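You operate a simulated robot arm through the tools that you are given. There is no shell and no other tool. Be economical: measure what you need, move in short steps, check, and stop when the job is done.

The job below is to be done with a simulated robot arm. You get a single attempt, and the scene is never put back.

## Task
Put things in order on the top of the long table. At the end: the green pole peg stands where the orange juice carton stood; the clear cup from the top of the long table is in the blue small bucket; the orange juice carton stands on top of the red pad; the clear orange-cap bottle stands where the green pole peg stood; whatever was shut is shut again. Leave all else as you found it, and nothing knocked over.

The check looks at the end state, three seconds after you hand in, the way a careful person would. Anything else that was tipped, shoved, dropped, spilled or broken makes it a failure. Lids that push on must go on centred and level and be pressed home; caps that screw on are set level and turned clockwise until they are tight.

## Robot
A 6-joint arm with a two-finger parallel gripper, fixed in place. Base frame: the origin is at the foot of the arm, x ahead of it, y to its left, z up; the work surface is at about z = 800. Readings come in mm, degrees, newtons and seconds.
With the tool pointing down near the work surface it reaches from about 240 to 640 mm from the base axis. Its first joint turns from -66.0 to 66.0 degrees. Payload 2.7 kg.
The TCP is the grasp point between the finger pads, 23 mm short of the fingertips. In the tool frame z runs along the fingers and y along their closing line. Largest opening 94 mm; finger width 38, thickness 10; the body of the gripper, 54 by 96 mm, starts 39 mm behind the TCP.
Orientation is told as [roll, pitch, yaw] about the base's x, y, z axes, in that order, counted from this pose: with the fingers straight down and closing along the base's y, the tool's x points along the base's -x, its y along +y and its z along -z.

## Interface
- The arm moves only by the tool nudge_tool. Its argument "steps" is a list of rows, each an object (a shift or turn left out is 0, a gripper value left out holds the last) with "dp": the shift along the base's x, y, z in mm, a list of three; "dr": the turn, a rotation vector about the base's x, y, z in degrees, a list of three; "hand": the opening in per cent of the stroke, from 0 (shut) to 100 (fully open). In form: [{"dp": [x, y, z], "dr": [rx, ry, rz], "hand": hand}, ...]. A call has 1 to 20 rows; each row shifts and turns the commanded pose from where the row before left it. Each row takes 0.2 s and may step no farther than 50 mm and 8.6 degrees from the row before; otherwise, or with a gripper value out of range, the whole call is refused. Where a pose cannot be reached the arm comes as near as it can. A force on the tool above 40 N (or 10 N above the force at the start of the call, whichever is more), or a blocked arm, ends the call early, and 0.2 s more pass. The fingers move at their own pace (about 45 mm/s each) and stop on an object; they squeeze with about 30 N. The grip force told is the motor's: it shows also when the fingers shut on nothing. Time passes only in rows, and 0.2 s behind the last, so rows that do not move let the fingers close. It gives the time, the measured TCP pose, the force on the tool (base axes), the opening and the grip force at its end, in the units of the frame above (readings bear some noise).
- Cameras (640 x 400 px; columns grow to the right, rows downward): "scene" is fixed at [87.5, -451.9, 1396]; the picture's right is [0.59, -0.81, 0.00], its down [-0.52, -0.38, -0.76] and it looks along [0.61, 0.45, -0.65] (base axes); focal length 222 px, centre (320, 200). "wrist" rides on the gripper at [-39, 0, -44] in the tool frame; the picture's right is [0.00, -1.00, 0.00], its down [0.97, 0.00, -0.24] and it looks along [0.24, 0.00, 0.97] (tool axes); focal length 218 px, centre (320, 200).
- camera(camera): a new picture of that camera. It takes no simulated time.
- point_at(camera, pixels): there is no depth. For up to 12 entries [column, row, z] of the newest picture of that camera ("zoom" is the newest enlarged one), the place [x, y] in the base frame at which the ray of that pixel passes the height z, good to about 3 mm. It takes no simulated time.
- enlarge(camera, box): a new picture of the part [left, top, right, bottom] of that camera's present view, enlarged. It takes no simulated time.
- close_job(): hands the job in; it is judged then, once.

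Go step by step. Measure first, check grasps and placings, and put right what went wrong. The budget is 80 turns and 34 pictures, counting those below and the enlarged ones. Unless the task says otherwise, let go and move clear before handing in, and close with one line.

The tools are called after "Call:" as name(argument=value, ...) on one line, values as JSON. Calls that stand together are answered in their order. nudge_tool: Moves the arm, as the interface text tells. Its arguments: {"type":"object","properties":{"steps":{"type":"array","items":{"type":"object","properties":{"dp":{"type":"array","items":{"type":"number"}},"dr":{"type":"array","items":{"type":"number"}},"hand":{"type":"number"}}}}},"required":["steps"]} The other tools are called the same way: camera (camera) takes a picture; point_at (camera, pixels) gives the place at which the rays of pixels pass given heights; enlarge (camera, box) takes an enlarged picture of a part of a camera's view; close_job () hands the job in.

At the start:

```text
time_s: 0.0
tcp_pos: [329.3, -164.9, 1250.2]
ee_rot: [0.0, -0.2, 0.0]
wrist_force: [0.2, -0.5, -0.6]
width: 94.1
grip_force: 0.0
```

scene: 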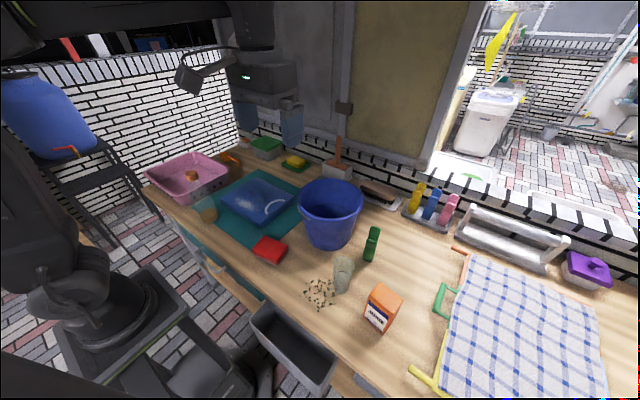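
wrist: 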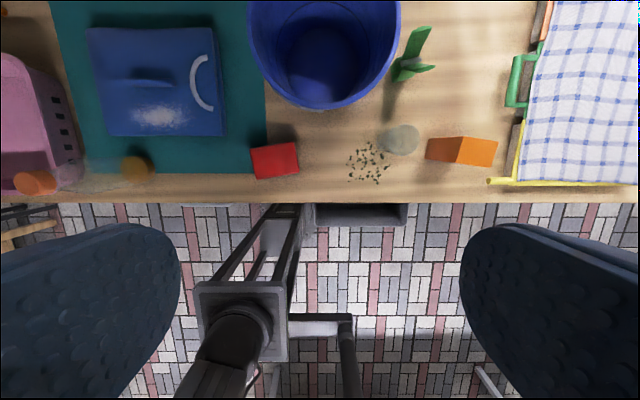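

The opening pictures show the carton near scene (381,307), the peg near (372,243), the bucket near (330,213) and the red pad near (268,250). The clear objects are hard to make out, so I'll enlarge around them.

Call:
enlarge(camera="scene", box=[140, 130, 300, 270])

Call:
enlarge(camera="scene", box=[290, 170, 450, 340])

Call:
enlarge(camera="wrist", box=[0, 0, 320, 210])

```text
2.86 times, centred on (220, 200) of scene
```

zoom: 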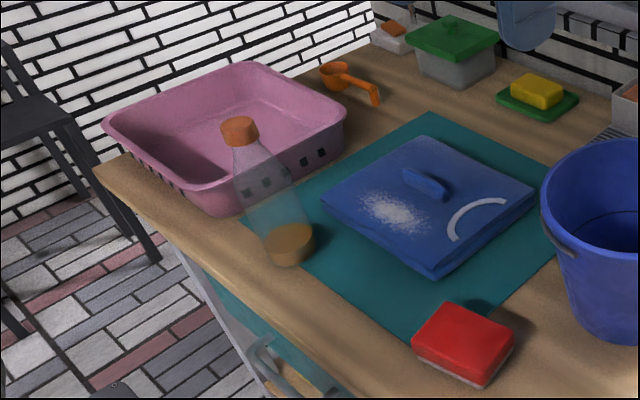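

```text
2.35 times, centred on (370, 255) of scene
```

zoom: 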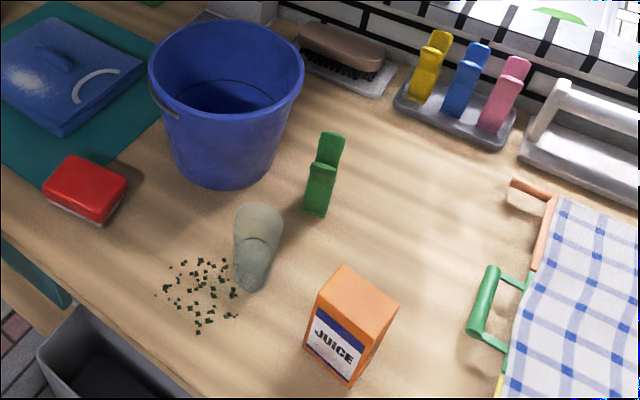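

```text
1.90 times, centred on (160, 105) of wrist
```

zoom: 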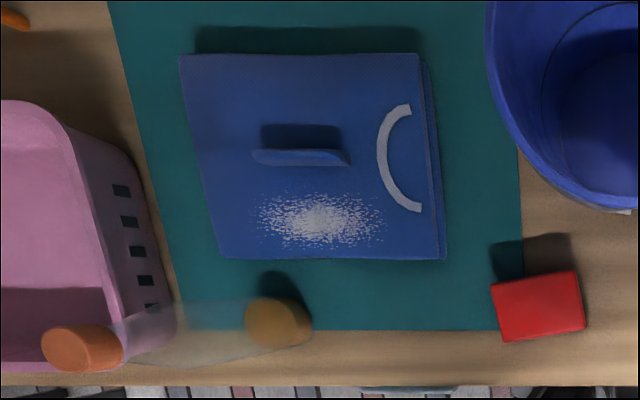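

The bottle (cap at scene (191,175), base near (209,219)), cup, peg and carton are all visible. I'll locate them with both cameras.

Call:
point_at(camera="scene", pixels=[[209, 219, 800], [191, 175, 1000], [340.4, 289, 800], [344, 264, 880], [383, 333, 800], [364, 319, 800], [368.5, 260, 800], [375, 229, 900], [278, 263, 800], [252, 256, 800], [330, 245, 800], [330, 200, 1000]])

Call:
point_at(camera="wrist", pixels=[[139, 162, 800], [42, 175, 1000], [402, 140, 800], [402, 140, 880], [458, 164, 800], [495, 167, 900], [393, 80, 800], [420, 35, 900], [252, 178, 820], [298, 173, 820], [295, 143, 820], [250, 148, 820]])

Call:
enlarge(camera="wrist", box=[320, 10, 540, 200])

```text
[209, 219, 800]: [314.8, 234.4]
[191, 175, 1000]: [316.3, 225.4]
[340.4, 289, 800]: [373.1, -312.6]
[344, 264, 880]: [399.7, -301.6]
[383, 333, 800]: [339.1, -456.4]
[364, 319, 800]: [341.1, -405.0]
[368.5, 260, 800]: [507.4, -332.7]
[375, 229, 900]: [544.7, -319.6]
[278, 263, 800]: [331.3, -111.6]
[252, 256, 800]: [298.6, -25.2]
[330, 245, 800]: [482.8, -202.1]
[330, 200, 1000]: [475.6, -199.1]
```

```text
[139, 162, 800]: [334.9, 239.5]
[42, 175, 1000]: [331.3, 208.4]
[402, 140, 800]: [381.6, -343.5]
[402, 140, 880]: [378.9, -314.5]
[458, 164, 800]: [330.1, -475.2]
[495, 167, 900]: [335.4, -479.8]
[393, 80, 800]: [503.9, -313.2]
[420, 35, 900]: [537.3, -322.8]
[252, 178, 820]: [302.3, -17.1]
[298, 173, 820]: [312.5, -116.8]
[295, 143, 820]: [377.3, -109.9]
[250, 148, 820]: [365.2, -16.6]
```

```text
2.11 times, centred on (430, 105) of wrist
```

zoom: 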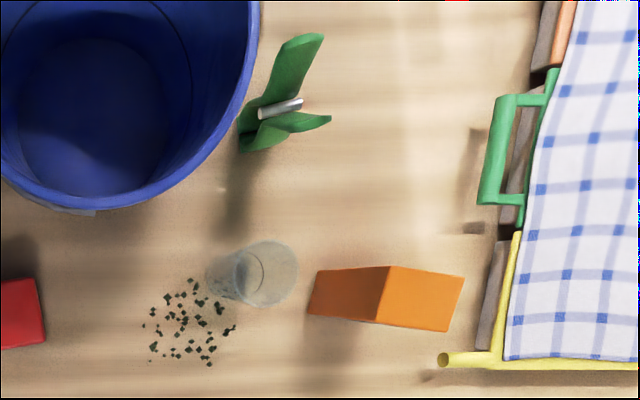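

Triangulating gives these estimates:
- Cup: about (378,-316), top z≈886.
- Carton: about (358,-432), 45×63×115 mm, yaw ≈ -5°.
- Bucket: centre about (525,-172), rim z≈950.
- Bottle: about (320,238), 200 mm tall.

Next I'll move above the cup for a closer look.

Call:
nudge_tool(steps=[{"dp": [8, -25, -33]}, {"dp": [8, -25, -33]}, {"dp": [8, -25, -33]}, {"dp": [8, -25, -33]}, {"dp": [8, -25, -33]}, {"dp": [8, -26, -35]}, {"dp": [0, 0, 0]}])

Call:
camera(camera="wrist")

```text
time_s: 1.6
tcp_pos: [378.6, -317.5, 1050.6]
ee_rot: [-0.1, -0.1, 0.0]
wrist_force: [0.1, -0.3, -0.4]
width: 94.0
grip_force: 0.0
```

```text
27 pictures are left
```

wrist: 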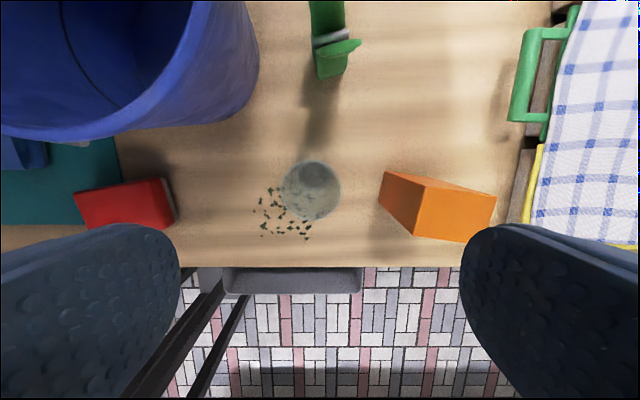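

The cup rim is centred at wrist pixel (310,190), which puts the axis at about (377,-310). The fingers have clearance from the carton, so I'll descend and grip just under the rim.

Call:
nudge_tool(steps=[{"dp": [-1, 7, -40]}, {"dp": [0, 0, -45]}, {"dp": [0, 0, -40]}, {"dp": [0, 0, -35]}, {"dp": [0, 0, -28]}, {"dp": [0, 0, 0]}, {"hand": 0}, {}, {}, {}, {}])

Call:
enlarge(camera="scene", box=[270, 190, 430, 340])

```text
time_s: 2.9
tcp_pos: [382.2, -311.3, 871.3]
ee_rot: [-0.5, -0.6, 0.3]
wrist_force: [-3.5, 4.0, 13.8]
width: 94.0
grip_force: 0.1
stopped in row 6: the force on the tool passed its limit (the readings are from after the stop); the commanded pose is now the measured one
```

```text
2.67 times, centred on (350, 265) of scene
```

zoom: 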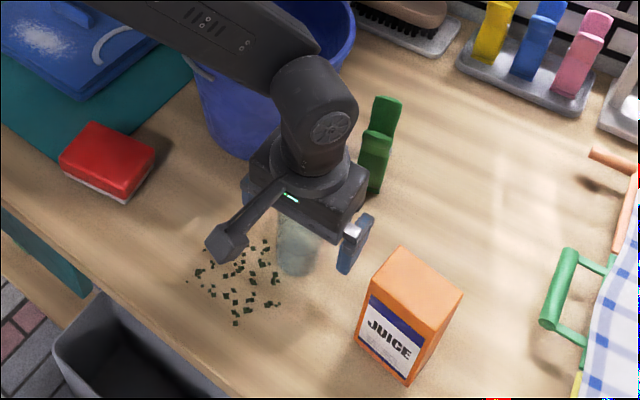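

The force stop at TCP z 871 came from the palm touching the rim, so the cup is about 110 mm tall and still upright. I'll back up 10 mm and then close.

Call:
nudge_tool(steps=[{"dp": [-3, 0, 10]}, {}, {"hand": 0}, {}, {}, {}, {}])

Call:
enlarge(camera="scene", box=[270, 190, 430, 340])

```text
time_s: 4.5
tcp_pos: [378.1, -310.1, 879.5]
ee_rot: [-0.5, -0.6, 0.1]
wrist_force: [-0.1, -0.3, -0.1]
width: 53.1
grip_force: 29.8
```

```text
2.67 times, centred on (350, 265) of scene
```

zoom: 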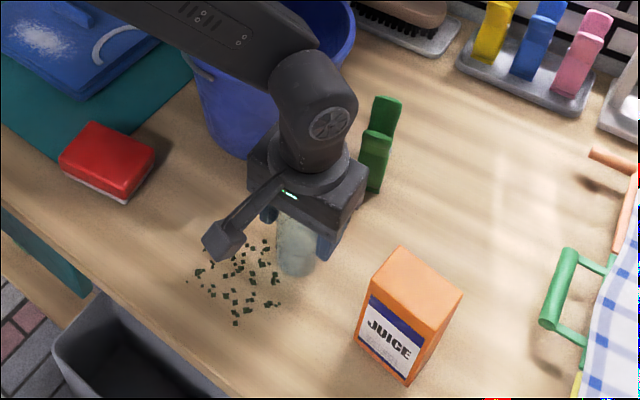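

The cup is gripped at 53 mm with 30 N. I'll lift it straight up and carry it over the bucket.

Call:
nudge_tool(steps=[{"dp": [0, 0, 20]}, {"dp": [0, 0, 40]}, {"dp": [0, 0, 45]}, {"dp": [0, 0, 45]}, {"dp": [0, 0, 40]}, {"dp": [25, 23, 0]}, {"dp": [30, 28, 0]}, {"dp": [30, 28, 0]}, {"dp": [30, 28, 0]}, {"dp": [20, 18, 0]}, {"dp": [12, 11, 0]}, {}])

Call:
camera(camera="wrist")

Call:
camera(camera="scene")

```text
time_s: 7.1
tcp_pos: [523.9, -175.2, 1070.2]
ee_rot: [-0.4, -0.5, 0.2]
wrist_force: [0.5, -0.5, 0.4]
width: 52.9
grip_force: 29.8
```

```text
24 pictures are left
```

wrist: 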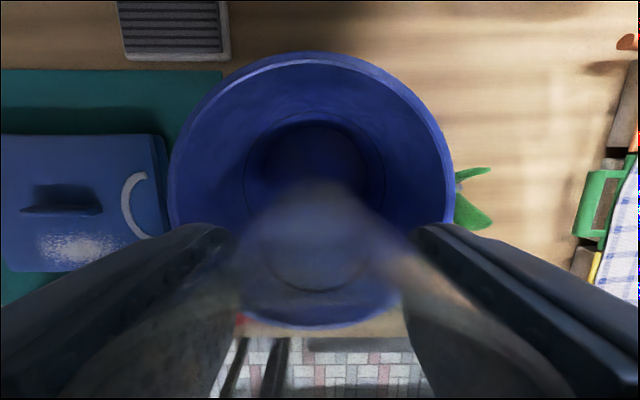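

```text
23 pictures are left
```

scene: 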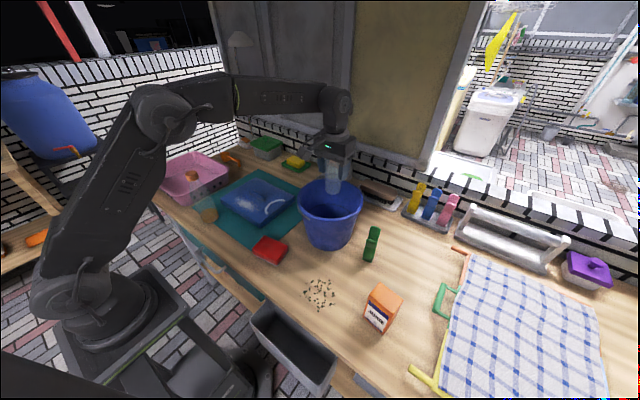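

The bucket rim is centred at wrist pixel (311,190), so its centre is about (530,-167). I'll shift there and lower the cup to the floor.

Call:
nudge_tool(steps=[{"dp": [6, 8, 0]}, {"dp": [0, 0, -40]}, {"dp": [0, 0, -40]}, {"dp": [0, 0, -40]}, {"dp": [0, 0, -30]}, {"dp": [0, 0, -15]}, {"dp": [0, 0, -8]}, {"dp": [0, 0, -5]}, {"dp": [0, 0, -4]}, {}])

```text
time_s: 9.3
tcp_pos: [531.8, -167.5, 891.6]
ee_rot: [-0.6, -0.8, 0.3]
wrist_force: [0.0, -0.7, 35.9]
width: 53.2
grip_force: 29.6
```

The force of 36 N shows the cup is resting on the bucket floor. I'll ease up slightly, release, and withdraw.

Call:
nudge_tool(steps=[{"dp": [0, 0, 3]}, {"hand": 78}, {}, {}, {"dp": [0, 0, 30]}, {"dp": [0, 0, 45]}, {"dp": [0, 0, 45]}, {"dp": [0, 0, 45]}, {"dp": [0, 0, 45], "hand": 100}, {}])

Call:
camera(camera="wrist")

```text
time_s: 11.5
tcp_pos: [530.8, -166.2, 1101.6]
ee_rot: [-0.4, -0.4, 0.1]
wrist_force: [0.1, 0.1, -0.2]
width: 94.0
grip_force: 0.1
```

```text
22 pictures are left
```

wrist: 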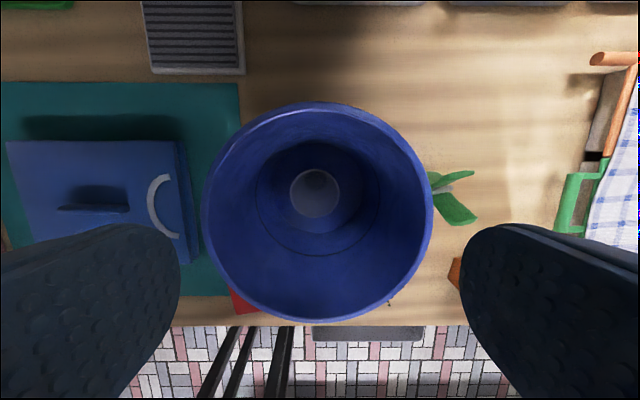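

The cup stands upright in the bucket at (315,193). Next I'll move to where the wrist camera sees both the carton and the peg.

Call:
nudge_tool(steps=[{"dp": [-25, -45, 0], "dr": [0.4, 0.4, -0.1]}, {"dp": [-25, -43, 0]}, {"dp": [-25, -43, 0]}, {"dp": [-25, -43, 0]}, {"dp": [-20, -40, 0]}, {}])

Call:
camera(camera="wrist")

```text
refused: row 1 steps farther than a row can; nothing moved
```

```text
21 pictures are left
```

wrist: 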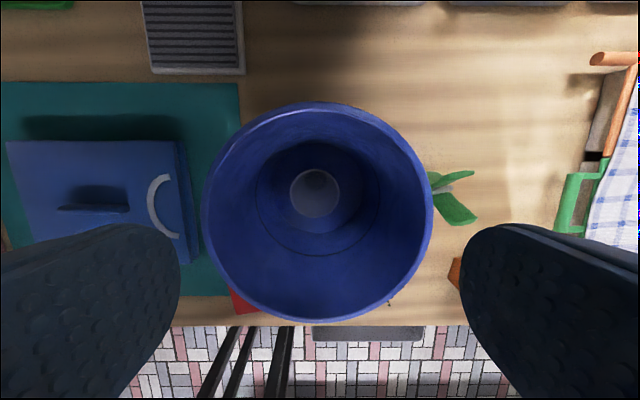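

The first row was 51 mm, just over the limit, so nothing moved. I'll redo it with shorter rows.

Call:
nudge_tool(steps=[{"dp": [-20, -36, 0], "dr": [0.4, 0.4, -0.1]}, {"dp": [-20, -36, 0]}, {"dp": [-20, -36, 0]}, {"dp": [-20, -36, 0]}, {"dp": [-20, -36, 0]}, {"dp": [-20, -34, 0]}, {}])

Call:
enlarge(camera="wrist", box=[160, 60, 480, 260])

```text
time_s: 13.1
tcp_pos: [410.9, -381.2, 1100.9]
ee_rot: [0.0, -0.2, 0.0]
wrist_force: [-0.2, 1.1, 0.1]
width: 94.0
grip_force: 0.0
```

```text
2.00 times, centred on (320, 160) of wrist
```

zoom: 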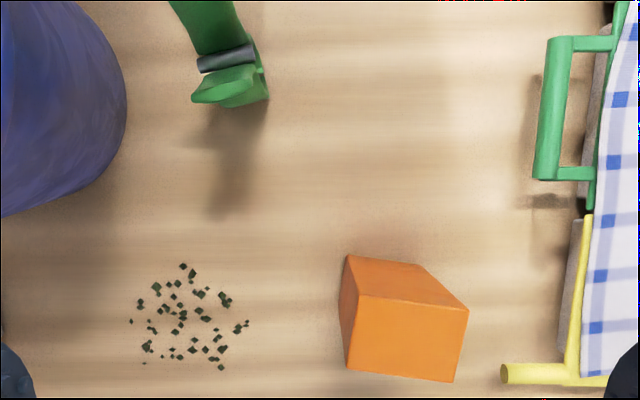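

The carton's top-face corners at zoom (357,295), (469,308), (452,382) and (347,370) give centre (358.7,-430), yaw ≈ -6.5° and top z≈915. I'll align with it, descend and grip it along its long axis.

Call:
nudge_tool(steps=[{"dp": [-26, -24.5, -20], "dr": [0, 0, -6.5]}, {"dp": [-26, -24.5, -20]}, {"dp": [0, 0, -45]}, {"dp": [0, 0, -45]}, {"dp": [0, 0, -40]}, {"dp": [0, 0, -25]}, {"dp": [0, 0, -12]}, {"dp": [0, 0, -8]}, {}, {"hand": 0}, {}, {}, {}])

Call:
camera(camera="scene")

```text
time_s: 15.9
tcp_pos: [358.6, -430.3, 886.3]
ee_rot: [0.0, -0.1, -6.5]
wrist_force: [0.4, 0.5, -0.1]
width: 60.7
grip_force: 30.0
```

```text
19 pictures are left
```

scene: 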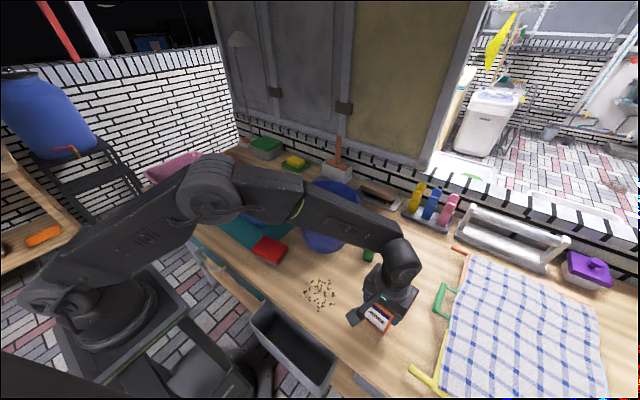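

The carton is gripped at 60.7 mm. I'll lift it and carry it towards the pad, stopping short in x so the wrist camera can see the pad past it.

Call:
nudge_tool(steps=[{"dp": [0, 0, 20]}, {"dp": [0, 0, 45]}, {"dp": [0, 0, 45]}, {"dp": [0, 0, 45]}, {"dp": [0, 0, 30]}, {"dp": [-8, 44, 0]}, {"dp": [-8, 44, 0], "dr": [0, 0, 3]}, {"dp": [-8, 45, 0], "dr": [0, 0, 3]}, {"dp": [-8, 45, 0], "dr": [0, 0, 3]}, {"dp": [-8, 45, 0], "dr": [0, 0, 3]}, {"dp": [-8, 45, 0], "dr": [0, 0, 3]}, {"dp": [-8, 45, 0], "dr": [0, 0, 2.5]}, {"dp": [-8, 46, 0]}, {}])

Call:
camera(camera="wrist")

```text
time_s: 18.9
tcp_pos: [295.4, -70.8, 1069.9]
ee_rot: [0.0, -0.1, 11.1]
wrist_force: [-0.6, 0.6, -0.9]
width: 60.9
grip_force: 29.8
```

```text
18 pictures are left
```

wrist: 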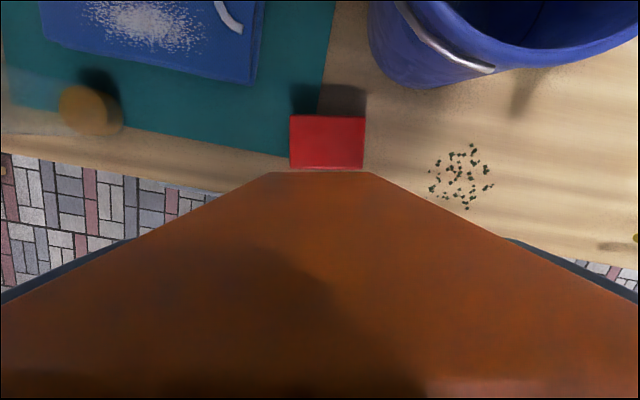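

The pad at (290-365,115-168) looks square to the gripper, so a yaw of 11° fits. I'll get its coordinates.

Call:
point_at(camera="wrist", pixels=[[290, 115, 830], [365, 118, 830], [364, 168, 830], [291, 168, 830], [327.5, 142, 830], [327.5, 142, 840], [327.5, 142, 820], [320, 171, 800]])

Call:
enlarge(camera="scene", box=[230, 180, 340, 290])

```text
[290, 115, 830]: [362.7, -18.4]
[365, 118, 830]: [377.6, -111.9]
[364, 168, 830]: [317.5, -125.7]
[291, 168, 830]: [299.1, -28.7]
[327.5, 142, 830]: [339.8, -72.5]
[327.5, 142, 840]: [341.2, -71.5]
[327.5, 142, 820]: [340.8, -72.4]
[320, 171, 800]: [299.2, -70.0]
```

```text
3.64 times, centred on (285, 235) of scene
```

zoom: 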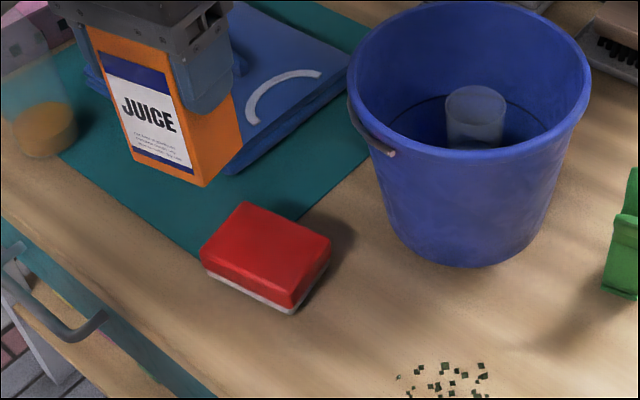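

The pad centre is (340,-72). I'll move over it and lower to just above contact.

Call:
nudge_tool(steps=[{"dp": [22, -0.5, 0]}, {"dp": [22.5, -0.5, 0]}, {"dp": [0, 0, -40]}, {"dp": [0, 0, -40]}, {"dp": [0, 0, -35]}, {"dp": [0, 0, -18]}, {}])

Call:
enlarge(camera="scene", box=[230, 180, 340, 290])

```text
time_s: 20.5
tcp_pos: [341.2, -71.3, 937.1]
ee_rot: [-0.1, -0.1, 11.0]
wrist_force: [0.7, 0.1, -0.9]
width: 60.9
grip_force: 30.0
```

```text
3.64 times, centred on (285, 235) of scene
```

zoom: 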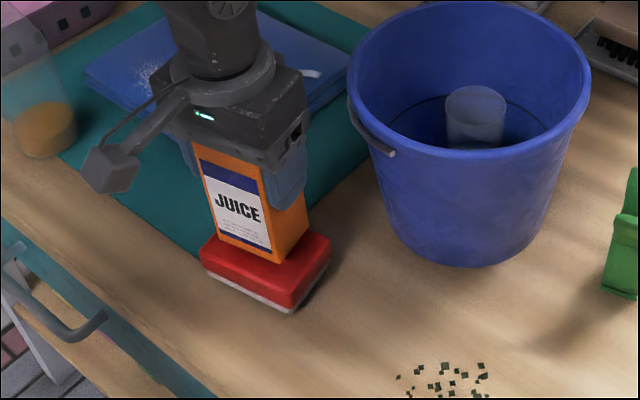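

The carton hangs over the middle of the pad. I'll lower it slowly until I feel contact.

Call:
nudge_tool(steps=[{"dp": [0, 0, -4]}, {"dp": [0, 0, -3]}, {"dp": [0, 0, -3]}, {}])

```text
time_s: 21.5
tcp_pos: [339.1, -71.9, 926.6]
ee_rot: [0.0, 0.0, 10.9]
wrist_force: [0.2, 0.5, -0.7]
width: 61.1
grip_force: 29.4
```

Call:
nudge_tool(steps=[{"dp": [1, 0, -3]}, {"dp": [0, 0, -2]}, {"dp": [0, 0, -2]}, {}])

```text
time_s: 22.5
tcp_pos: [342.9, -71.1, 921.4]
ee_rot: [0.0, -0.4, 11.0]
wrist_force: [-0.4, 0.1, 26.2]
width: 61.2
grip_force: 30.0
```

Contact at 26 N means the carton is seated at TCP z 921. I'll release it, withdraw and check.

Call:
nudge_tool(steps=[{"dp": [0, 0, 1.5]}, {"hand": 100}, {}, {}, {"dp": [0, 0, 15]}, {"dp": [0, 0, 40]}, {"dp": [0, 0, 40]}, {"dp": [0, 0, 40]}, {}])

Call:
enlarge(camera="scene", box=[230, 180, 340, 290])

```text
time_s: 24.5
tcp_pos: [340.9, -71.3, 1058.1]
ee_rot: [0.0, -0.1, 11.0]
wrist_force: [0.5, -0.3, 1.2]
width: 93.9
grip_force: 0.1
```

```text
3.64 times, centred on (285, 235) of scene
```

zoom: 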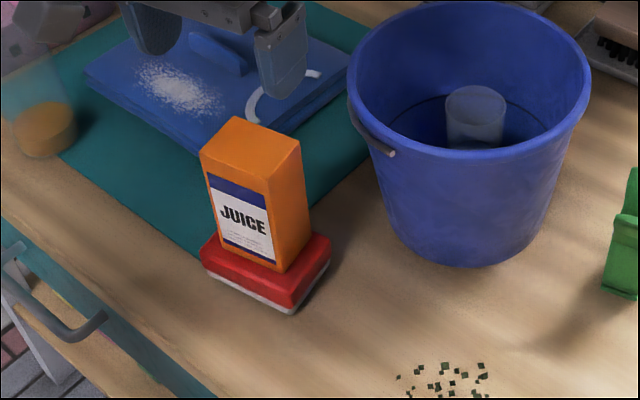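

The carton stands level and centred on the red pad. Next I'll look at the peg from above.

Call:
nudge_tool(steps=[{"dp": [18, -37, 3], "dr": [0, 0, -2]}, {"dp": [18, -37, 3], "dr": [0, 0, -3]}, {"dp": [18, -37, 3], "dr": [0, 0, -3]}, {"dp": [18, -37, 3], "dr": [0, 0, -3]}, {"dp": [18, -37, 3]}, {"dp": [18, -37, 3]}, {"dp": [17, -37, 3]}, {}])

Call:
enlarge(camera="wrist", box=[200, 70, 440, 220])

Call:
enlarge(camera="scene", box=[330, 210, 410, 280])

```text
time_s: 26.3
tcp_pos: [466.2, -332.6, 1078.7]
ee_rot: [0.0, -0.1, 0.1]
wrist_force: [-0.9, -0.8, 0.6]
width: 94.4
grip_force: 0.1
```

```text
2.67 times, centred on (320, 145) of wrist
```

zoom: 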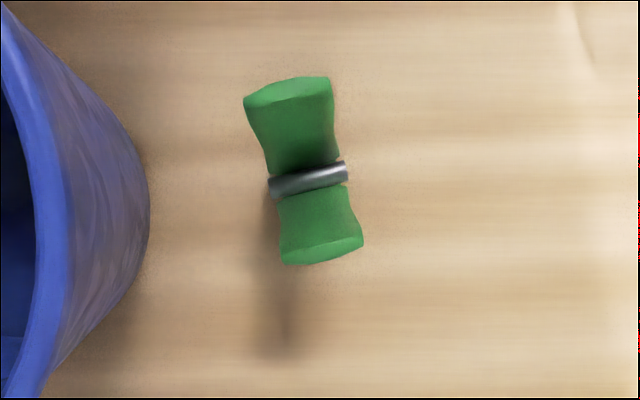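

```text
5.71 times, centred on (370, 245) of scene
```

zoom: 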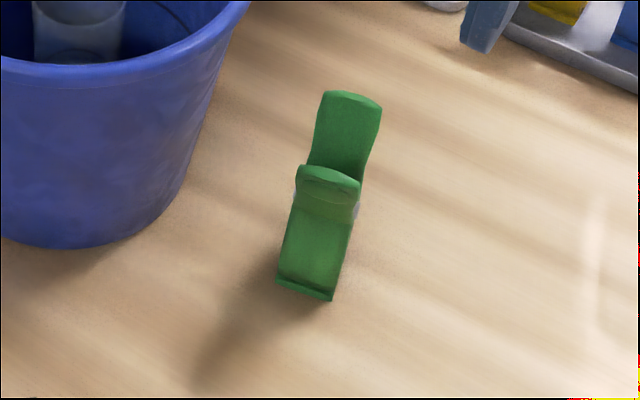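

The peg is a V shape standing on its jaws. Its tops are near (488,-333) and (543,-321) at z≈909, its centre is about (515.5,-327) and its yaw is ≈13.5°. The bucket rim, at y≈-276 and z≈938, is too close to fit the gripper's wide side. I'll turn to yaw -76.5° and grip across the two handles instead.

Call:
nudge_tool(steps=[{"dp": [10, 1, 0], "dr": [0, 0, -8]}, {"dp": [10, 1, 0], "dr": [0, 0, -8]}, {"dp": [10, 1, 0], "dr": [0, 0, -8]}, {"dp": [10, 1, 0], "dr": [0, 0, -8]}, {"dp": [9.5, 1, 0], "dr": [0, 0, -8]}, {"dr": [0, 0, -8]}, {"dr": [0, 0, -8]}, {"dr": [0, 0, -8]}, {"dr": [0, 0, -8]}, {"dr": [0, 0, -4.5]}, {}, {}])

Call:
camera(camera="wrist")

```text
time_s: 28.9
tcp_pos: [515.0, -325.4, 1078.5]
ee_rot: [0.0, -0.1, -76.5]
wrist_force: [-0.3, 0.5, 0.1]
width: 93.8
grip_force: 0.0
```

```text
12 pictures are left
```

wrist: 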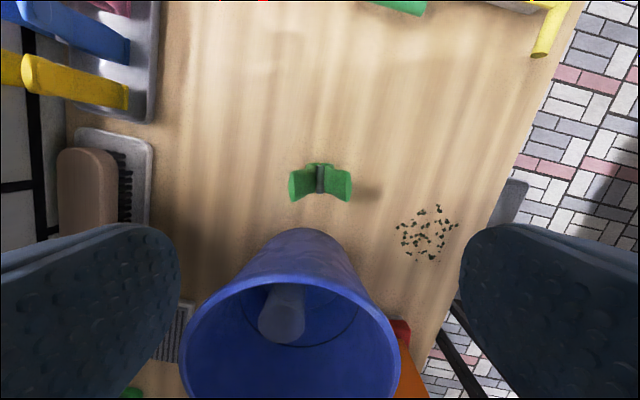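

The peg is centred in the finger line (column 320) and its row matches the TCP. I'll descend and close.

Call:
nudge_tool(steps=[{"dp": [0, -1, -45]}, {"dp": [0, 0, -45]}, {"dp": [0, 0, -40]}, {"dp": [0, 0, -30]}, {"dp": [0, 0, -17]}, {"dp": [0, 0, -9]}, {}, {"hand": 0}, {}, {}, {}])

Call:
enlarge(camera="scene", box=[310, 180, 430, 280])

```text
time_s: 31.3
tcp_pos: [515.2, -326.0, 891.6]
ee_rot: [-0.2, -0.1, -76.5]
wrist_force: [0.2, -0.1, 0.2]
width: 19.4
grip_force: 16.5
```

```text
4.00 times, centred on (370, 230) of scene
```

zoom: 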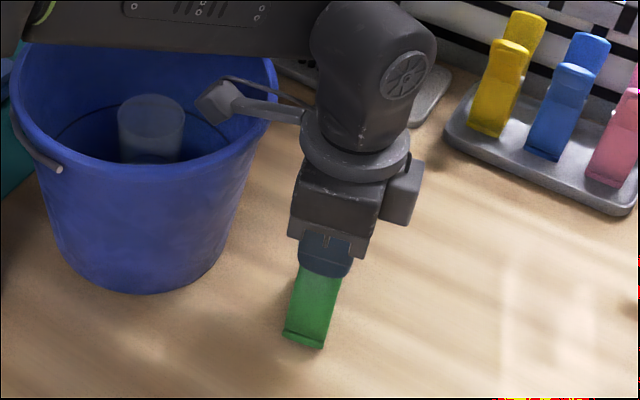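

The handles squeezed together to 19.4 mm, so the peg is sprung. It is still upright, so I'll let the grip settle and lift a little.

Call:
nudge_tool(steps=[{}, {}, {"dp": [0, 0, 6]}, {"dp": [0, 0, 10]}, {"dp": [0, 0, 15]}, {}])

Call:
enlarge(camera="scene", box=[310, 180, 430, 280])

```text
time_s: 32.7
tcp_pos: [515.0, -326.6, 922.9]
ee_rot: [0.0, -0.1, -76.5]
wrist_force: [-0.1, -0.4, -0.1]
width: 17.1
grip_force: 30.3
```

```text
4.00 times, centred on (370, 230) of scene
```

zoom: 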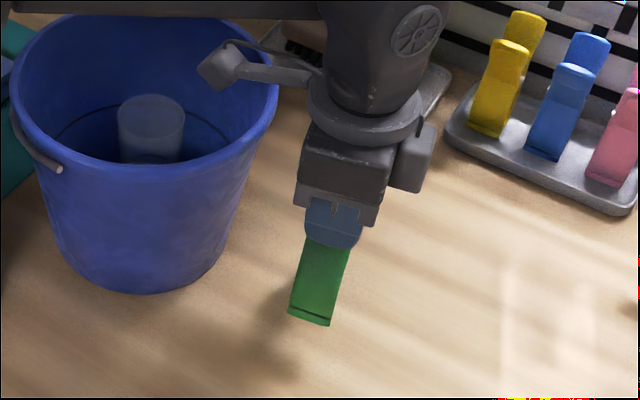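

The peg is held and hanging straight, width 17.1 mm at 30 N. I'll carry it to the carton's old place at (358.7,-430) and lower it to just above the table.

Call:
nudge_tool(steps=[{"dp": [0, 0, 35]}, {"dp": [-31.3, -20.5, 0]}, {"dp": [-31.3, -20.5, 0]}, {"dp": [-31.3, -20.5, 0]}, {"dp": [-31.3, -20.5, 0]}, {"dp": [-31.1, -21.4, 0]}, {"dp": [0, 0, -35]}, {"dp": [0, 0, -20]}, {}])

Call:
enlarge(camera="scene", box=[320, 240, 440, 340])

```text
time_s: 34.7
tcp_pos: [358.0, -430.3, 903.9]
ee_rot: [0.0, 0.0, -76.6]
wrist_force: [-0.8, -0.5, 0.3]
width: 17.1
grip_force: 29.9
```

```text
4.00 times, centred on (380, 290) of scene
```

zoom: 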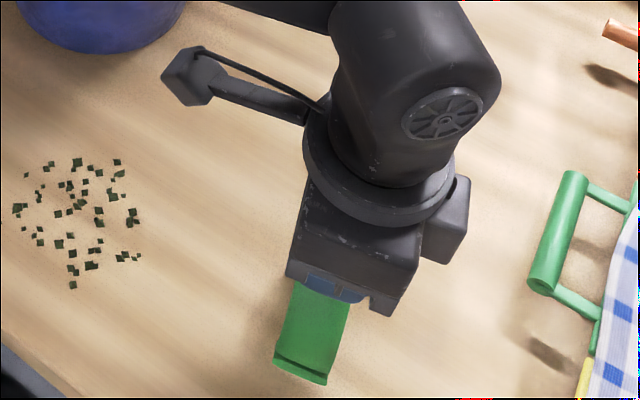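

The peg is over the spot with about 12 mm to go. I'll lower it gently until contact.

Call:
nudge_tool(steps=[{"dp": [0.5, 0, -6]}, {"dp": [0, 0, -3]}, {"dp": [0, 0, -2]}, {"dp": [0, 0, -1.5]}, {}])

```text
time_s: 35.9
tcp_pos: [358.9, -430.4, 891.1]
ee_rot: [0.0, -0.1, -76.6]
wrist_force: [0.1, -0.1, -1.0]
width: 17.2
grip_force: 29.9
```

Call:
nudge_tool(steps=[{"dp": [0, 0, -1.5]}, {"dp": [0, 0, -1.5]}, {}])

```text
time_s: 36.7
tcp_pos: [359.1, -430.0, 888.7]
ee_rot: [-0.1, -0.2, -76.5]
wrist_force: [-2.2, 4.8, 13.1]
width: 16.9
grip_force: 31.0
```

Contact at 13 N. I'll take off 1 mm of press and open the fingers gradually so the handles spread evenly.

Call:
nudge_tool(steps=[{"dp": [0, 0, 1], "hand": 18}, {"hand": 21}, {"hand": 25}, {"hand": 29}, {"hand": 34}, {"hand": 39}, {"hand": 44}, {"hand": 49}, {"hand": 54}, {"hand": 59}, {"hand": 64}, {"hand": 70}, {"hand": 78}, {"hand": 90}, {"hand": 100}, {}])

Call:
enlarge(camera="scene", box=[320, 240, 440, 340])

```text
time_s: 40.1
tcp_pos: [360.4, -429.7, 889.8]
ee_rot: [0.0, -0.1, -76.5]
wrist_force: [0.1, 0.1, 0.0]
width: 94.1
grip_force: 0.0
```

```text
4.00 times, centred on (380, 290) of scene
```

zoom: 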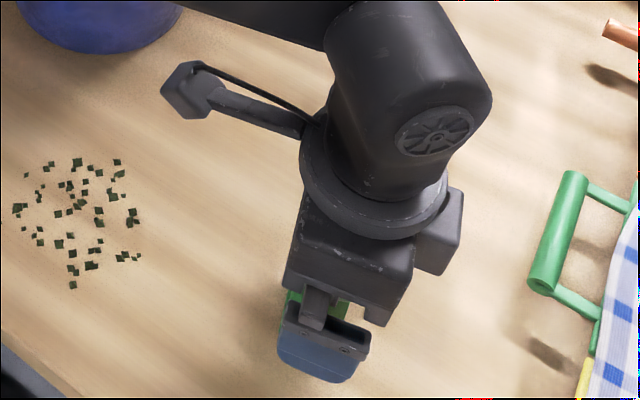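

The fingers are open. I'll rise straight up and look.

Call:
nudge_tool(steps=[{"dp": [0, 0, 20]}, {"dp": [0, 0, 40]}, {"dp": [0, 0, 45]}, {"dp": [0, 0, 45]}, {"dp": [0, 0, 40]}, {}])

Call:
camera(camera="wrist")

Call:
enlarge(camera="scene", box=[320, 240, 440, 340])

```text
time_s: 41.5
tcp_pos: [358.6, -430.8, 1079.3]
ee_rot: [-0.1, -0.1, -76.5]
wrist_force: [0.6, 0.2, -0.2]
width: 94.0
grip_force: 0.0
```

```text
7 pictures are left
```

wrist: 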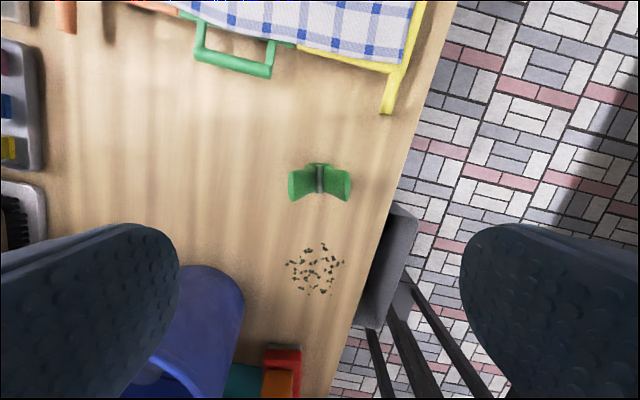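

```text
4.00 times, centred on (380, 290) of scene
```

zoom: 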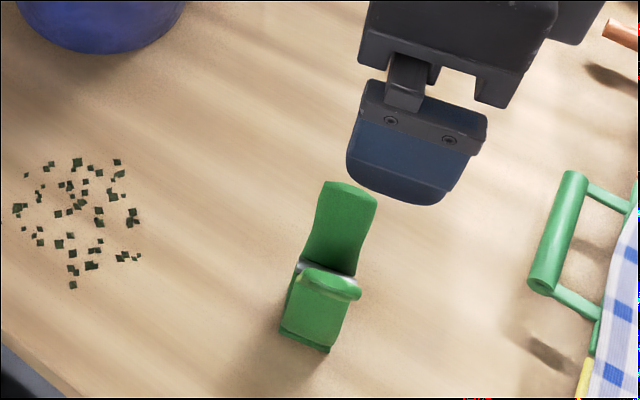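

The peg stands upright at the carton's former place. Now I'll travel to above the bottle, turning back to yaw 0.

Call:
nudge_tool(steps=[{"dp": [-3, 42, 4], "dr": [0, 0, 5]}, {"dp": [-3, 42, 4], "dr": [0, 0, 5]}, {"dp": [-4, 42, 4], "dr": [0, 0, 5]}, {"dp": [-4, 42, 4], "dr": [0, 0, 5]}, {"dp": [-4, 42, 4], "dr": [0, 0, 5]}, {"dp": [-4, 42, 4], "dr": [0, 0, 5]}, {"dp": [-4, 42, 4], "dr": [0, 0, 5]}, {"dp": [-4, 42, 3], "dr": [0, 0, 5]}, {"dp": [-4, 42, 0], "dr": [0, 0, 5]}, {"dp": [-4, 42, 0], "dr": [0, 0, 5]}, {"dp": [-4, 42, 0], "dr": [0, 0, 5]}, {"dp": [-4, 42, 0], "dr": [0, 0, 5]}, {"dp": [-4, 42, 0], "dr": [0, 0, 5]}, {"dp": [-4, 42, 0], "dr": [0, 0, 5]}, {"dp": [-4, 42, 0], "dr": [0, 0, 5]}, {"dp": [0, 36, 0], "dr": [0, 0, 1.5]}, {}, {}])

Call:
camera(camera="wrist")

```text
time_s: 45.3
tcp_pos: [302.0, 237.0, 1110.7]
ee_rot: [-0.1, -0.1, 0.0]
wrist_force: [-0.5, -0.3, 0.6]
width: 94.0
grip_force: 0.0
```

```text
5 pictures are left
```

wrist: 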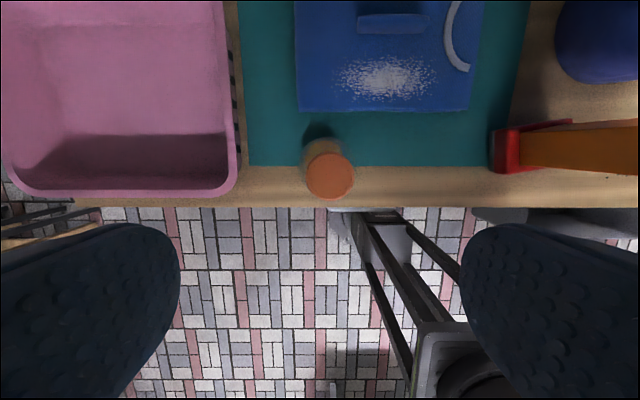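

The cap circle at (330,177) and the base at (323,160) agree on a vertical axis at (319.5,231), with cap top z≈1000. I'll descend onto the cap and neck and close.

Call:
nudge_tool(steps=[{"dp": [8.5, -3, -20]}, {"dp": [9, -3, -20]}, {"dp": [0, 0, -40]}, {"dp": [0, 0, -30]}, {"dp": [0, 0, -15]}, {"dp": [0, 0, -9]}, {}, {"hand": 0}, {}, {}, {}, {}])

```text
time_s: 47.9
tcp_pos: [319.0, 229.8, 974.6]
ee_rot: [0.0, -0.2, 0.0]
wrist_force: [0.2, 0.0, 0.0]
width: 39.9
grip_force: 30.0
```

The bottle is gripped at 39.9 mm. I'll lift it high enough to clear the carton and carry it across, turning the gripper so its narrow side faces the bucket.

Call:
nudge_tool(steps=[{"dp": [0, 0, 15]}, {"dp": [0, 0, 35]}, {"dp": [0, 0, 45]}, {"dp": [0, 0, 45]}, {"dp": [0, 0, 38]}, {}, {"dp": [3, -25, 0], "dr": [0, 0, -3]}, {"dp": [6, -40, 0], "dr": [0, 0, -6]}, {"dp": [6, -40, 0], "dr": [0, 0, -6]}, {"dp": [6, -40, 0], "dr": [0, 0, -6]}, {"dp": [6, -40, 0], "dr": [0, 0, -6]}, {"dp": [6, -40, 0], "dr": [0, 0, -6]}, {"dp": [6, -40, 0], "dr": [0, 0, -6]}, {"dp": [6, -40, 0], "dr": [0, 0, -6]}, {"dp": [6, -40, 0], "dr": [0, 0, -6]}, {"dp": [6, -40, 0], "dr": [0, 0, -6]}, {"dp": [6, -40, 0], "dr": [0, 0, -6]}, {"dp": [6, -40, 0], "dr": [0, 0, -6]}, {"dp": [4, -40, 0], "dr": [0, 0, -6]}, {}])

Call:
camera(camera="scene")

```text
time_s: 52.1
tcp_pos: [391.8, -274.5, 1154.5]
ee_rot: [-0.1, -0.1, -75.1]
wrist_force: [-0.9, -0.3, -1.5]
width: 39.3
grip_force: 30.0
```

```text
4 pictures are left
```

scene: 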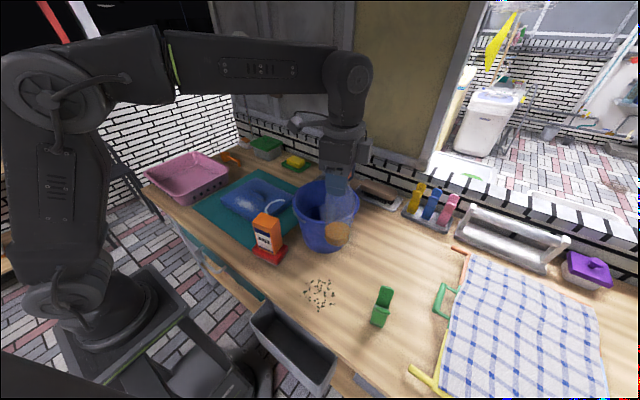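

The bottle hangs straight and everything else is in order. I'll go round the bucket, then out to the peg's old spot at (515,-328), and stop just above the table.

Call:
nudge_tool(steps=[{"dp": [9, -22, 0]}, {"dp": [9, -22, 0]}, {"dp": [10.2, -22, 0]}, {"dp": [0, 0, -40]}, {"dp": [0, 0, -40]}, {"dp": [0, 0, -40]}, {"dp": [24, 3, 0]}, {"dp": [24, 3, 0]}, {"dp": [24, 3, 0]}, {"dp": [23, 3.5, 0]}, {}, {"dp": [0, 0, -25]}, {"dp": [0, 0, -15]}, {"dp": [0, 0, -7]}, {}])

Call:
enlarge(camera="scene", box=[300, 170, 440, 290])

```text
time_s: 55.3
tcp_pos: [515.1, -328.8, 987.4]
ee_rot: [0.0, 0.0, -74.9]
wrist_force: [-1.1, -0.4, -0.2]
width: 38.7
grip_force: 30.2
```

```text
3.33 times, centred on (370, 230) of scene
```

zoom: 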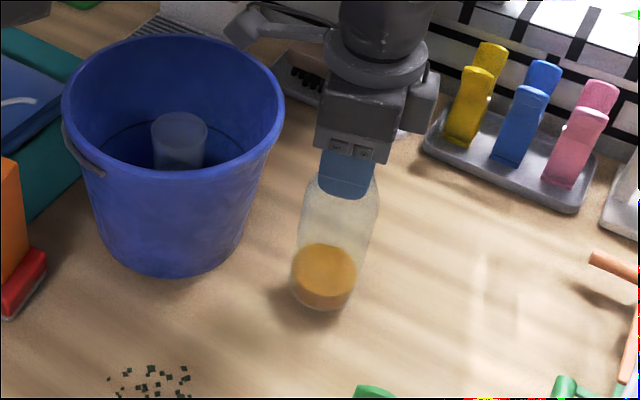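

The width has eased from 39.9 to 38.7 mm, so there may be a little slip, but the bottle is upright over the spot. I'll lower slowly to contact.

Call:
nudge_tool(steps=[{"dp": [0, 0, -3]}, {"dp": [0, 0, -2]}, {"dp": [0, 0, -2]}, {}])

```text
time_s: 56.3
tcp_pos: [515.3, -329.1, 978.1]
ee_rot: [-0.1, 0.0, -74.9]
wrist_force: [-0.9, 0.8, -1.6]
width: 38.8
grip_force: 30.3
```

Call:
nudge_tool(steps=[{"dp": [0, 1, -2]}, {"dp": [0, 0, -2]}, {}])

```text
time_s: 57.1
tcp_pos: [514.4, -327.6, 975.8]
ee_rot: [0.0, -0.1, -75.0]
wrist_force: [1.0, 0.7, -0.6]
width: 38.7
grip_force: 29.6
```

Call:
nudge_tool(steps=[{"dp": [0, 0, -2]}, {"dp": [0, 0, -1]}, {}])

```text
time_s: 57.9
tcp_pos: [514.8, -328.4, 974.3]
ee_rot: [0.2, -0.3, -75.0]
wrist_force: [-2.6, 2.0, 11.5]
width: 38.5
grip_force: 29.8
```

Contact at 11.5 N. I'll release gently, rise clear and check.

Call:
nudge_tool(steps=[{"dp": [0, 0, 0.7]}, {"hand": 50}, {"hand": 100}, {}, {}, {}, {"dp": [0, 0, 15]}, {"dp": [0, 0, 30]}, {"dp": [0, 0, 40]}, {"dp": [-20, 0, 30]}, {"dp": [-40, 0, 0]}, {"dp": [-45, 0, 0]}, {"dp": [-45, 0, 0]}, {}])

Call:
camera(camera="scene")

Call:
enlarge(camera="scene", box=[240, 170, 440, 340])

```text
time_s: 60.9
tcp_pos: [365.2, -328.0, 1088.8]
ee_rot: [0.0, -0.1, -75.0]
wrist_force: [0.0, 0.1, -0.8]
width: 94.1
grip_force: 0.0
```

```text
2 pictures are left
```

scene: 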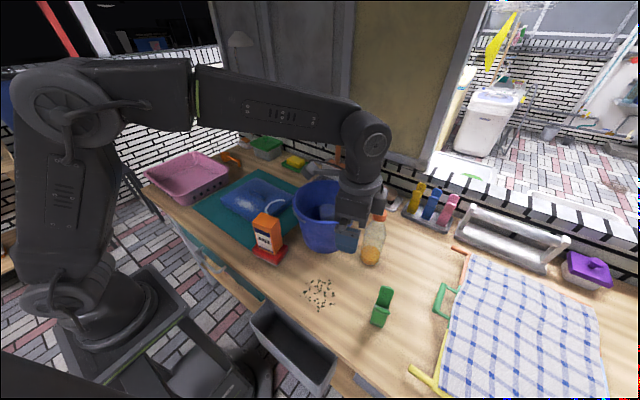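

```text
2.35 times, centred on (340, 255) of scene
```

zoom: 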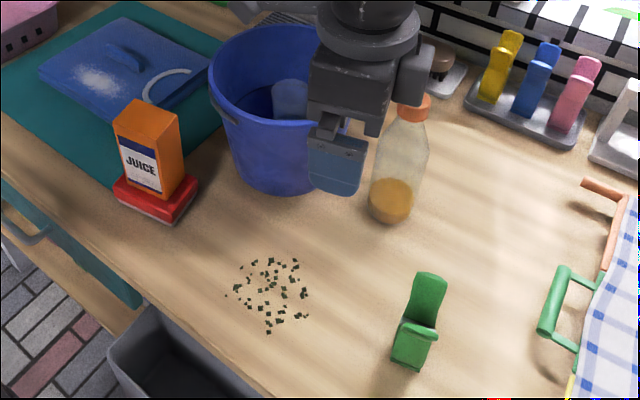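

The last pictures show the bottle upright at the peg's old spot, the peg at the carton's old spot, the carton on the red pad and the cup in the bucket. Nothing is tipped, and the arm is clear with its fingers open, so I'm handing in.

Call:
close_job()

```text
The job is handed in.
```

The job is handed in: the cup is in the blue bucket, the juice carton stands on the red pad, the green peg stands where the carton was, and the orange-cap bottle stands where the peg was. I opened nothing, so nothing needed shutting again, and the last pictures show nothing knocked over.
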